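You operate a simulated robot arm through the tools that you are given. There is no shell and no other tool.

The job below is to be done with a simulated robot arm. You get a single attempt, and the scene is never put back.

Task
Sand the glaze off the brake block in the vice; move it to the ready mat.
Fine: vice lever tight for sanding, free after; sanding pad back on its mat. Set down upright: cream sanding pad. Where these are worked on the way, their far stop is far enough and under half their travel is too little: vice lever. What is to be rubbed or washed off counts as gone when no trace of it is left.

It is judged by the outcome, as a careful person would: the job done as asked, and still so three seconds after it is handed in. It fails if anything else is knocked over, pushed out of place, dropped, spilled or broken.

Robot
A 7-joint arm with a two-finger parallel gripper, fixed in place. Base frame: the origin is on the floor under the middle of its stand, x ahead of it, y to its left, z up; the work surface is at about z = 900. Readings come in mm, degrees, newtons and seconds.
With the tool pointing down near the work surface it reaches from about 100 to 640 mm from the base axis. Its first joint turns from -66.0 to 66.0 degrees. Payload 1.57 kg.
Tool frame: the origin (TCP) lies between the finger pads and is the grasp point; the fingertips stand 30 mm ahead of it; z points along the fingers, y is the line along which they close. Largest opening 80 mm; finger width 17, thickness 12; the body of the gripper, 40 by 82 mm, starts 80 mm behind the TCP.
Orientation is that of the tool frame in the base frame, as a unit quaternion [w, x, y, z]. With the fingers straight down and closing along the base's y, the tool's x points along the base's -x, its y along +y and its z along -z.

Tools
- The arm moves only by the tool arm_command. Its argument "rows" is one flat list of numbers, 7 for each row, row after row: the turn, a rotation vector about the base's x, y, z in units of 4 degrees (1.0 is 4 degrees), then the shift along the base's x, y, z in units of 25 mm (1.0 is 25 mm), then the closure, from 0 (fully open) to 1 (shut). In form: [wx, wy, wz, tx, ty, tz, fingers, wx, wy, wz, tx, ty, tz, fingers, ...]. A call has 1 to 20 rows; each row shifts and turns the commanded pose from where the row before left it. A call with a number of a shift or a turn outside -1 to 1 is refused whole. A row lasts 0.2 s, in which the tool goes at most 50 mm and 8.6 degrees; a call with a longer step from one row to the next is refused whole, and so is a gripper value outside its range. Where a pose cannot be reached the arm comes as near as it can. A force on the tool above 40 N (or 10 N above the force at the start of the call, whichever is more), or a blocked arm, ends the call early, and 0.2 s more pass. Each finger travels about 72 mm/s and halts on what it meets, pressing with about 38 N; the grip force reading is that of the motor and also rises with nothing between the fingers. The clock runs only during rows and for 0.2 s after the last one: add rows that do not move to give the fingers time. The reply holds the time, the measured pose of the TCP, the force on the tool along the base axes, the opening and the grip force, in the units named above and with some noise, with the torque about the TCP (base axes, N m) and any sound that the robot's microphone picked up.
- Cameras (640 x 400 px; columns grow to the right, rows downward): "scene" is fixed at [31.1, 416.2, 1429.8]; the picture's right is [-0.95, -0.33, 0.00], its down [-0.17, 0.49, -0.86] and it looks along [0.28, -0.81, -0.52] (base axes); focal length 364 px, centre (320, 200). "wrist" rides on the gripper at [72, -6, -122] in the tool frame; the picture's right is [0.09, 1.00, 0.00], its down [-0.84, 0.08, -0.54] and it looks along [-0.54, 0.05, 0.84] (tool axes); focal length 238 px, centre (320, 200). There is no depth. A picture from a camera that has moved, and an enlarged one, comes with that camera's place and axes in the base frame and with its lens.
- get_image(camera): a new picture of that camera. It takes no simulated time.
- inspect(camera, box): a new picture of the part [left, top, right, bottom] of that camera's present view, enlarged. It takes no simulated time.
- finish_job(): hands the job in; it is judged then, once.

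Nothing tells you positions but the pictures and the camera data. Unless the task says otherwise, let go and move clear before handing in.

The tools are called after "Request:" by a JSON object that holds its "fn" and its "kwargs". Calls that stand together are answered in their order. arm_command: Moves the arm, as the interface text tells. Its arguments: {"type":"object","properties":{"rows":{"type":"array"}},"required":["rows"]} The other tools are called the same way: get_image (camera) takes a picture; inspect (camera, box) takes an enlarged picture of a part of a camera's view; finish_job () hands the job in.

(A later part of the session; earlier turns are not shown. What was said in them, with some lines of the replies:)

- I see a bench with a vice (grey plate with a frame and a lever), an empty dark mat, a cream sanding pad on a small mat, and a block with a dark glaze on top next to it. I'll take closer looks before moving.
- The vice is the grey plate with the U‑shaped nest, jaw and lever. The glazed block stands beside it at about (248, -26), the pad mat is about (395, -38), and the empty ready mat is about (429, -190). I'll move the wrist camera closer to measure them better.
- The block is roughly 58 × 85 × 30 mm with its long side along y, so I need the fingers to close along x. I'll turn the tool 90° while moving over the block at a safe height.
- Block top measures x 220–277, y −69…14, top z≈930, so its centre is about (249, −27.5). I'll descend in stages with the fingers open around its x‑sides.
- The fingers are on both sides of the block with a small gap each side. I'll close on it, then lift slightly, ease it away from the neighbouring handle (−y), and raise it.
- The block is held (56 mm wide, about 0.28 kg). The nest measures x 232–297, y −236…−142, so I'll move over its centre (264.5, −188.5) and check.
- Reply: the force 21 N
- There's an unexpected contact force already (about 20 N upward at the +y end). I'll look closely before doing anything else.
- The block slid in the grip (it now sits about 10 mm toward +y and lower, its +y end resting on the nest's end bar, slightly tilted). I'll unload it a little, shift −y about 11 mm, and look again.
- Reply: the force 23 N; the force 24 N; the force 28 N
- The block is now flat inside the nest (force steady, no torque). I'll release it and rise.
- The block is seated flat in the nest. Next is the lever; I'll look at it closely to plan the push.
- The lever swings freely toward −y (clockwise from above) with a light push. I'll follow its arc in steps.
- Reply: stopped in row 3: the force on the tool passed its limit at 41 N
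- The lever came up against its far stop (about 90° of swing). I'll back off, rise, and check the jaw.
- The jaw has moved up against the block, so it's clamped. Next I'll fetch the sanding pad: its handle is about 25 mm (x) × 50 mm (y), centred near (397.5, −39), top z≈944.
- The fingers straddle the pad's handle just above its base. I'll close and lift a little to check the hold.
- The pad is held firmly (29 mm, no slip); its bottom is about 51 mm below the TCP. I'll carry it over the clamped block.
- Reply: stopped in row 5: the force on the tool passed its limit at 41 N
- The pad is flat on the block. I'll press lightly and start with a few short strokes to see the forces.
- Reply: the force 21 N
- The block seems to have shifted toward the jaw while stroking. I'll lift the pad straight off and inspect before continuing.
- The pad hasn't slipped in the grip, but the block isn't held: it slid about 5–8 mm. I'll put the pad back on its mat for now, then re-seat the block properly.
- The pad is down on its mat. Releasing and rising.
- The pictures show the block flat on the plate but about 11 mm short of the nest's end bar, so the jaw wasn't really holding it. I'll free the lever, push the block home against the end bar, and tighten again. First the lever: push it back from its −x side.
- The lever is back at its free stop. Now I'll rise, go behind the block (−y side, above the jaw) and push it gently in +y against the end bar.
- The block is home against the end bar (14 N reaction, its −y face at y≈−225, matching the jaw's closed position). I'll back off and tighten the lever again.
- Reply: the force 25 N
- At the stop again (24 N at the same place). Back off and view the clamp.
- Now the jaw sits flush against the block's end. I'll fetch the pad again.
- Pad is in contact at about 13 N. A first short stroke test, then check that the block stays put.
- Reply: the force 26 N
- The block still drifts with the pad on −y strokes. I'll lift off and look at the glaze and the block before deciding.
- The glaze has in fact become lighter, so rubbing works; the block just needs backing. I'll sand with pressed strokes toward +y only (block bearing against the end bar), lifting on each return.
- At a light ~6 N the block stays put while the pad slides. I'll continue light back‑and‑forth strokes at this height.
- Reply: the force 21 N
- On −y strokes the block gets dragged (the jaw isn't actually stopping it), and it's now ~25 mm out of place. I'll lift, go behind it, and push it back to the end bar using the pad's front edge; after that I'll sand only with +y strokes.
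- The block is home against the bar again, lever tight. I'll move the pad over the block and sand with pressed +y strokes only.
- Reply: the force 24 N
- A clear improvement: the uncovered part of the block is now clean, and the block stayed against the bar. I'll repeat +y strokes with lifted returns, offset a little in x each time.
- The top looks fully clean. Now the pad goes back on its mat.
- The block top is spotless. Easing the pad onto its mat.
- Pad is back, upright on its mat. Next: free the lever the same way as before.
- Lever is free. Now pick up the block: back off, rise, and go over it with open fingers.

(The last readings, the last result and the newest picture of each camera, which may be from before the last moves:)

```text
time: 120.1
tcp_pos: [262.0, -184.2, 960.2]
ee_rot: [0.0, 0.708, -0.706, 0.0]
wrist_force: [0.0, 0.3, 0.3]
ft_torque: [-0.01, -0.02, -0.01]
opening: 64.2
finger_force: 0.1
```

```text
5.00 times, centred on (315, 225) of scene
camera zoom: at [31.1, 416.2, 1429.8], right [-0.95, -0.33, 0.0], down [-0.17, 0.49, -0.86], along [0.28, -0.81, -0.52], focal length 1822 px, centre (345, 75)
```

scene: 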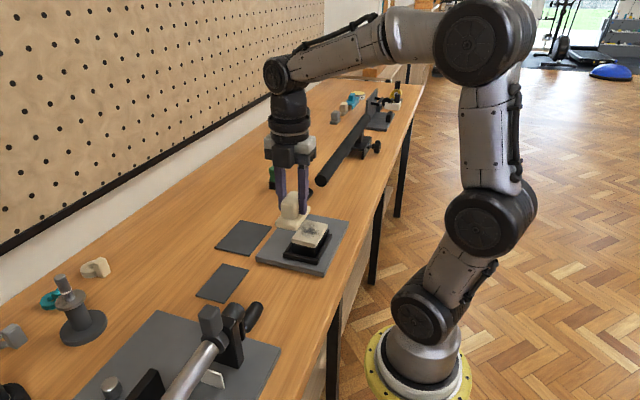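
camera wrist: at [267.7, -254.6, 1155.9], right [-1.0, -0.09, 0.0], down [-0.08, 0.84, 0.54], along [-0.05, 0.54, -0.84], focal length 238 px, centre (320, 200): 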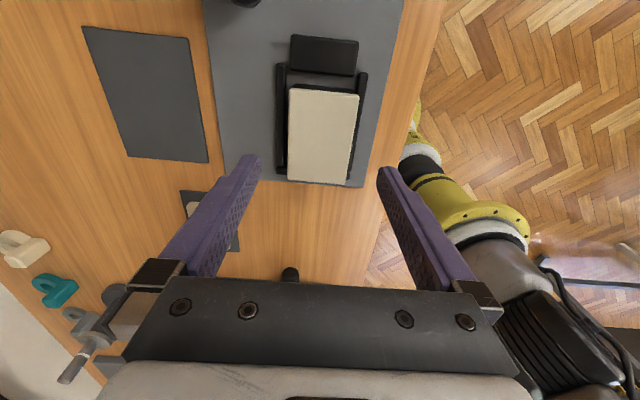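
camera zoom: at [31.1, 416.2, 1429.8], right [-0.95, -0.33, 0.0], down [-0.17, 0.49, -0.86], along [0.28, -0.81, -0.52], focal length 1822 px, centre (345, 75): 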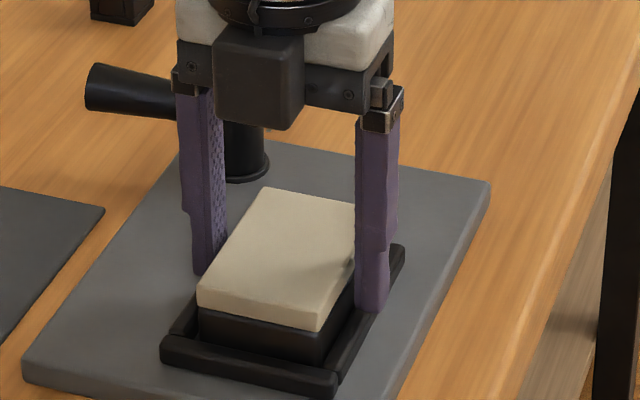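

Fingers are centred around the block, above the side bars. Close and lift slowly, checking for slip.

Request:
{"fn": "arm_command", "kwargs": {"rows": [0, 0, 0, 0, 0, 0, 0.3, 0, 0, 0, 0, 0, 0, 0.5, 0, 0, 0, 0, 0, 0, 0.7, 0, 0, 0, 0, 0, 0, 0.7]}}

Request:
{"fn": "arm_command", "kwargs": {"rows": [0, 0, 0, 0, 0, 0.1, 0.7, 0, 0, 0, 0, 0, 0.2, 0.7, 0, 0, 0, 0, 0, 0.3, 0.7, 0, 0, 0, 0, 0, 0, 0.7]}}

Request:
{"fn": "inspect", "kwargs": {"camera": "wrist", "box": [230, 80, 410, 250]}}

Request:
{"fn": "inspect", "kwargs": {"camera": "scene", "box": [280, 185, 350, 265]}}

```text
time: 121.1
tcp_pos: [262.2, -184.2, 961.7]
ee_rot: [0.0, 0.708, -0.706, 0.0]
wrist_force: [1.8, 0.2, 0.2]
ft_torque: [-0.05, -0.01, -0.03]
opening: 55.5
finger_force: 37.8
```

```text
time: 122.1
tcp_pos: [261.7, -184.4, 976.3]
ee_rot: [-0.001, 0.708, -0.707, -0.001]
wrist_force: [-0.3, 0.0, -3.4]
ft_torque: [0.02, -0.03, -0.01]
opening: 55.9
finger_force: 38.1
```

```text
2.35 times, centred on (320, 165) of wrist
camera zoom: at [267.4, -255.5, 1098.8], right [-1.0, -0.09, 0.0], down [-0.08, 0.84, 0.54], along [-0.05, 0.54, -0.84], focal length 561 px, centre (320, 282)
```

zoom: 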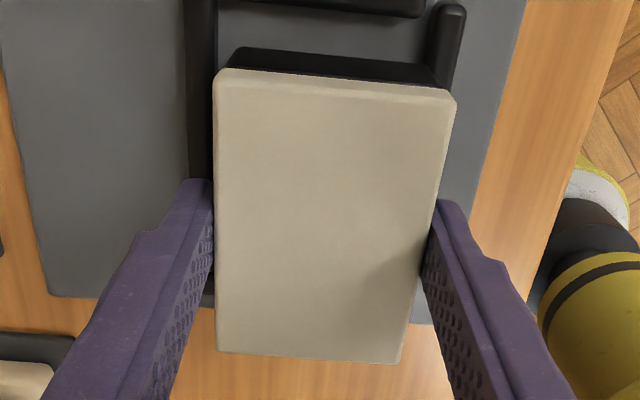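

```text
5.00 times, centred on (315, 225) of scene
camera zoom: at [31.2, 416.2, 1429.8], right [-0.95, -0.33, 0.0], down [-0.17, 0.49, -0.86], along [0.28, -0.81, -0.52], focal length 1822 px, centre (345, 75)
```

zoom: 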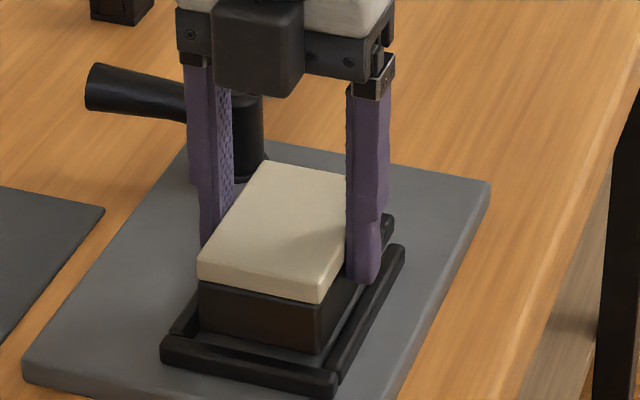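

Held firmly with no slip. Carry it up and over to the centre of the ready mat (430, −189.5).

Request:
{"fn": "arm_command", "kwargs": {"rows": [0, 0, 0, 0, 0, 0.6, 0.7, 0, 0, 0, 0, 0, 0.8, 0.7, 0, 0, 0, 0.4, -0.02, 0, 0.7, 0, 0, 0, 0.8, -0.03, 0, 0.7, 0, 0, 0, 1, -0.03, 0, 0.7, 0, 0, 0, 1, -0.03, 0, 0.7, 0, 0, 0, 1, -0.03, 0, 0.7, 0, 0, 0, 1, -0.03, 0, 0.7, 0, 0, 0, 1, -0.03, 0, 0.7, 0, 0, 0, 0.5, -0.02, 0, 0.7, 0, 0, 0, 0, 0, 0, 0.7]}}

Request:
{"fn": "get_image", "kwargs": {"camera": "wrist"}}

Request:
{"fn": "inspect", "kwargs": {"camera": "scene", "box": [200, 160, 320, 270]}}

```text
time: 124.5
tcp_pos: [430.3, -190.7, 1012.0]
ee_rot: [-0.001, 0.707, -0.707, 0.001]
wrist_force: [0.2, -0.7, -3.4]
ft_torque: [-0.01, -0.02, 0.01]
opening: 55.8
finger_force: 38.0
```

```text
taken
camera wrist: at [435.8, -261.6, 1133.5], right [-1.0, -0.09, 0.0], down [-0.08, 0.84, 0.54], along [-0.05, 0.54, -0.84], focal length 238 px, centre (320, 200)
```

wrist: 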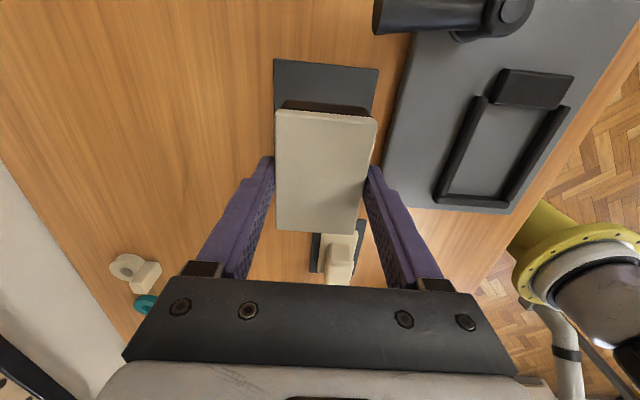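

```text
3.64 times, centred on (260, 215) of scene
camera zoom: at [31.2, 416.2, 1429.8], right [-0.95, -0.33, 0.0], down [-0.17, 0.49, -0.86], along [0.28, -0.81, -0.52], focal length 1325 px, centre (538, 146)
```

zoom: 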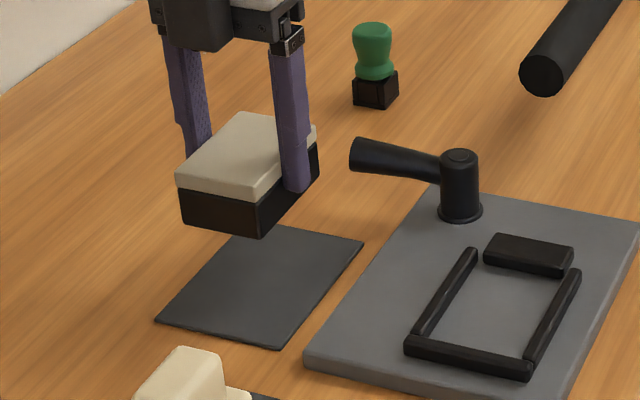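

Request:
{"fn": "arm_command", "kwargs": {"rows": [0, 0, 0, 0, 0.03, -0.8, 0.7, 0, 0, 0, 0, 0, -0.8, 0.7, 0, 0, 0, 0, 0, -0.5, 0.7, 0, 0, 0, 0, 0, -0.2, 0.7, 0, 0, 0, 0, 0, 0, 0.7]}}

Request:
{"fn": "inspect", "kwargs": {"camera": "scene", "box": [200, 170, 300, 270]}}

Request:
{"fn": "inspect", "kwargs": {"camera": "wrist", "box": [230, 40, 410, 250]}}

```text
time: 125.7
tcp_pos: [430.2, -190.0, 953.3]
ee_rot: [0.0, 0.707, -0.707, -0.001]
wrist_force: [-1.0, 0.4, -2.5]
ft_torque: [-0.01, 0.0, 0.0]
opening: 55.4
finger_force: 38.0
```

```text
4.00 times, centred on (250, 220) of scene
camera zoom: at [31.2, 416.2, 1429.8], right [-0.95, -0.33, 0.0], down [-0.17, 0.49, -0.86], along [0.28, -0.81, -0.52], focal length 1457 px, centre (600, 120)
```

zoom: 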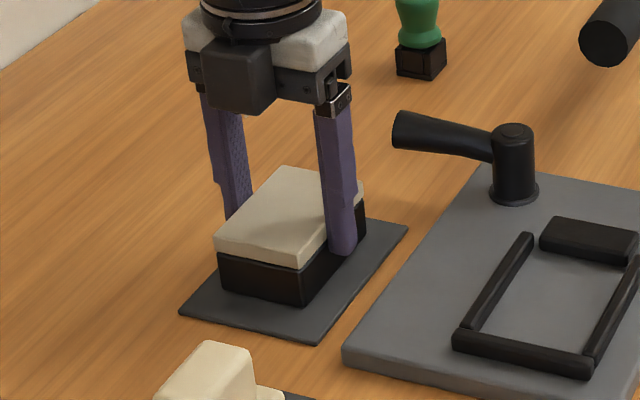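

```text
1.90 times, centred on (320, 145) of wrist
camera zoom: at [436.1, -260.8, 1075.5], right [-1.0, -0.09, 0.0], down [-0.08, 0.84, 0.54], along [-0.05, 0.54, -0.84], focal length 454 px, centre (320, 305)
```

zoom: 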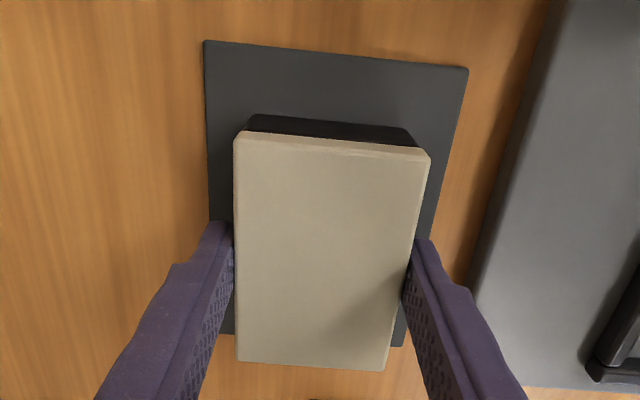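

Request:
{"fn": "arm_command", "kwargs": {"rows": [0, 0, 0, 0, 0, -0.1, 0.7, 0, 0, 0, 0, 0, -0.06, 0.7, 0, 0, 0, 0, 0, 0, 0.7]}}

Request:
{"fn": "arm_command", "kwargs": {"rows": [0, 0, 0, 0, 0, -0.05, 0.7, 0, 0, 0, 0, 0, 0, 0.7]}}

```text
time: 126.5
tcp_pos: [429.9, -189.9, 950.0]
ee_rot: [-0.001, 0.707, -0.707, 0.002]
wrist_force: [-2.6, 1.6, 5.1]
ft_torque: [0.19, 0.31, -0.01]
opening: 55.7
finger_force: 37.8
```

```text
time: 127.1
tcp_pos: [430.8, -188.7, 951.4]
ee_rot: [-0.001, 0.708, -0.706, 0.002]
wrist_force: [-5.7, 2.8, 18.4]
ft_torque: [0.69, 0.52, -0.03]
opening: 55.7
finger_force: 37.8
```

The block is on the mat. Ease off the pressure slightly, release, and rise.

Request:
{"fn": "arm_command", "kwargs": {"rows": [0, 0, 0, 0, 0, 0.04, 0.7, 0, 0, 0, 0, 0, 0, 0.25, 0, 0, 0, 0, 0, 0, 0.15, 0, 0, 0, 0, 0, 0, 0.1, 0, 0, 0, 0, 0, 0.4, 0.1, 0, 0, 0, 0, 0, 1, 0, 0, 0, 0, 0, 0, 1, 0, 0, 0, 0, 0, 0, 1, 0, 0, 0, 0, 0, 0, 0, 0]}}

Request:
{"fn": "get_image", "kwargs": {"camera": "wrist"}}

Request:
{"fn": "get_image", "kwargs": {"camera": "scene"}}

```text
time: 129.1
tcp_pos: [430.3, -189.8, 1034.3]
ee_rot: [0.0, 0.708, -0.707, 0.0]
wrist_force: [1.0, -0.1, 1.0]
ft_torque: [-0.02, -0.01, -0.02]
opening: 79.8
finger_force: 0.1
```

```text
taken
camera wrist: at [435.6, -260.8, 1156.5], right [-1.0, -0.09, 0.0], down [-0.08, 0.84, 0.54], along [-0.05, 0.54, -0.84], focal length 238 px, centre (320, 200)
```

wrist: 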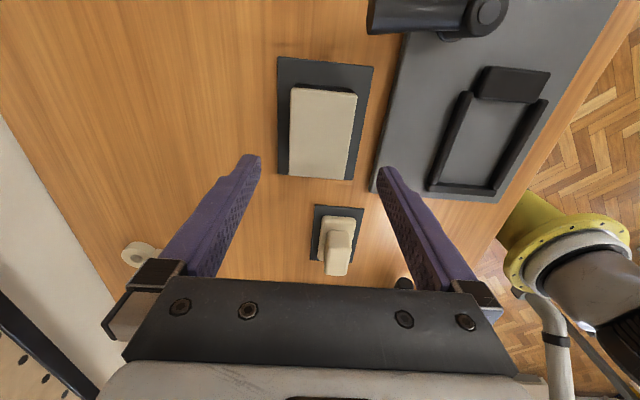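

```text
taken
```

scene: 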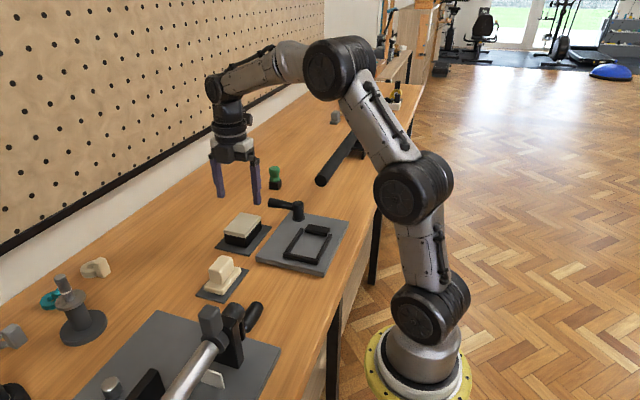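

Block rests on the ready mat, pad on its mat, lever free. Let me check closely for any trace of glaze and that nothing else moved.

Request:
{"fn": "inspect", "kwargs": {"camera": "wrist", "box": [270, 50, 390, 190]}}

Request:
{"fn": "inspect", "kwargs": {"camera": "scene", "box": [210, 200, 280, 260]}}

Request:
{"fn": "inspect", "kwargs": {"camera": "scene", "box": [180, 170, 360, 330]}}

Request:
{"fn": "inspect", "kwargs": {"camera": "scene", "box": [0, 230, 300, 400]}}

```text
2.86 times, centred on (330, 120) of wrist
camera zoom: at [435.6, -260.8, 1156.5], right [-1.0, -0.09, 0.0], down [-0.08, 0.84, 0.54], along [-0.05, 0.54, -0.84], focal length 681 px, centre (291, 429)
```

zoom: 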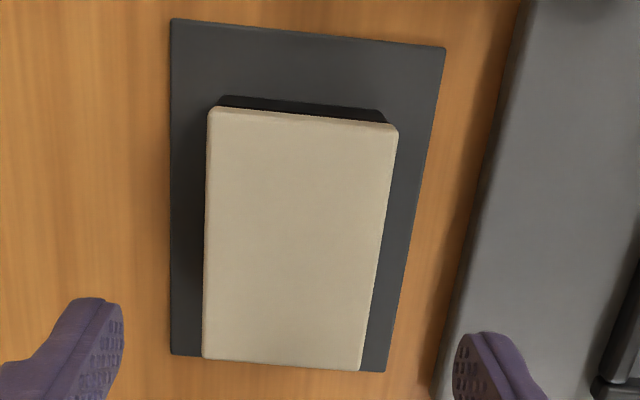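

```text
6.67 times, centred on (245, 230) of scene
camera zoom: at [31.1, 416.2, 1429.8], right [-0.95, -0.33, 0.0], down [-0.17, 0.49, -0.86], along [0.28, -0.81, -0.52], focal length 2429 px, centre (820, 0)
```

zoom: 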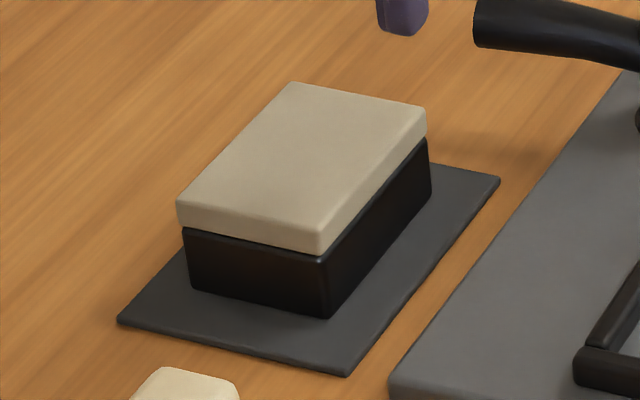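

```text
2.50 times, centred on (270, 250) of scene
camera zoom: at [31.1, 416.2, 1429.8], right [-0.95, -0.33, 0.0], down [-0.17, 0.49, -0.86], along [0.28, -0.81, -0.52], focal length 911 px, centre (445, 75)
```

zoom: 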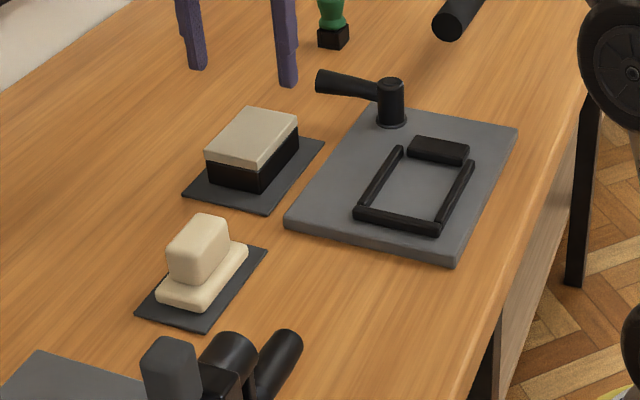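

```text
2.13 times, centred on (150, 315) of scene
camera zoom: at [31.1, 416.2, 1429.8], right [-0.95, -0.33, 0.0], down [-0.17, 0.49, -0.86], along [0.28, -0.81, -0.52], focal length 777 px, centre (683, -45)
```

zoom: 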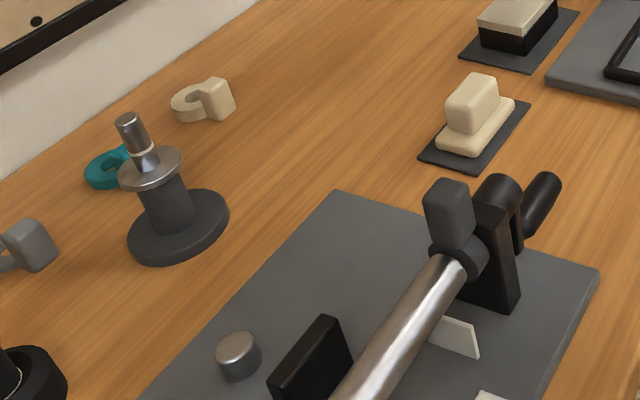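

The block is spotless on the ready mat. The pad is upright on its mat, the lever is at its free stop, and the other objects look unmoved. I'll raise the arm clear and hand in.

Request:
{"fn": "arm_command", "kwargs": {"rows": [0, 0, 0, 0, 0, 1, 0, 0, 0, 0, 0, 0, 1, 0, 0, 0, 0, 0, 0, 1, 0, 0, 0, 0, 0, 0, 0, 0, 0, 0, 0, 0, 0, 0, 0]}}

Request:
{"fn": "get_image", "kwargs": {"camera": "scene"}}

```text
time: 130.3
tcp_pos: [430.4, -188.6, 1108.1]
ee_rot: [-0.001, 0.708, -0.707, 0.001]
wrist_force: [0.0, 0.8, 0.0]
ft_torque: [0.02, -0.01, 0.0]
opening: 80.0
finger_force: 0.0
```

```text
taken
```

scene: 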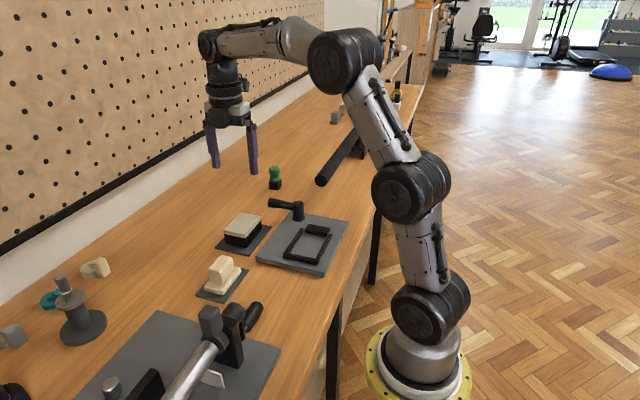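

The arm is clear and the scene is settled: clean block on the ready mat, pad upright on its mat, lever free. Handing in.

Request:
{"fn": "finish_job", "kwargs": {}}

```text
The job is handed in.
```

I've handed the job in. The brake block is sanded and on the ready mat, with no trace of glaze left in close views from both cameras. The sanding pad is upright on its mat, the vice lever is back at its free stop, and nothing else looks moved.

Not everything went cleanly:

- **First pickup:** the block slid in the grip when I lifted it. It then touched the nest's end bar before I got it seated flat.
- **Clamping:** I tightened the lever to its far stop, but the jaw did not hold the block. The pad dragged it on the strokes toward the jaw, up to about 26 mm at one point. I put the pad back once, freed the lever, pushed the block home against the end bar and tightened again, but it still wasn't held.
- **How the glaze came off:** I pushed the block back against the end bar and sanded with strokes toward the bar only, lifting on each return. The lever was at its tight stop for all of the sanding.
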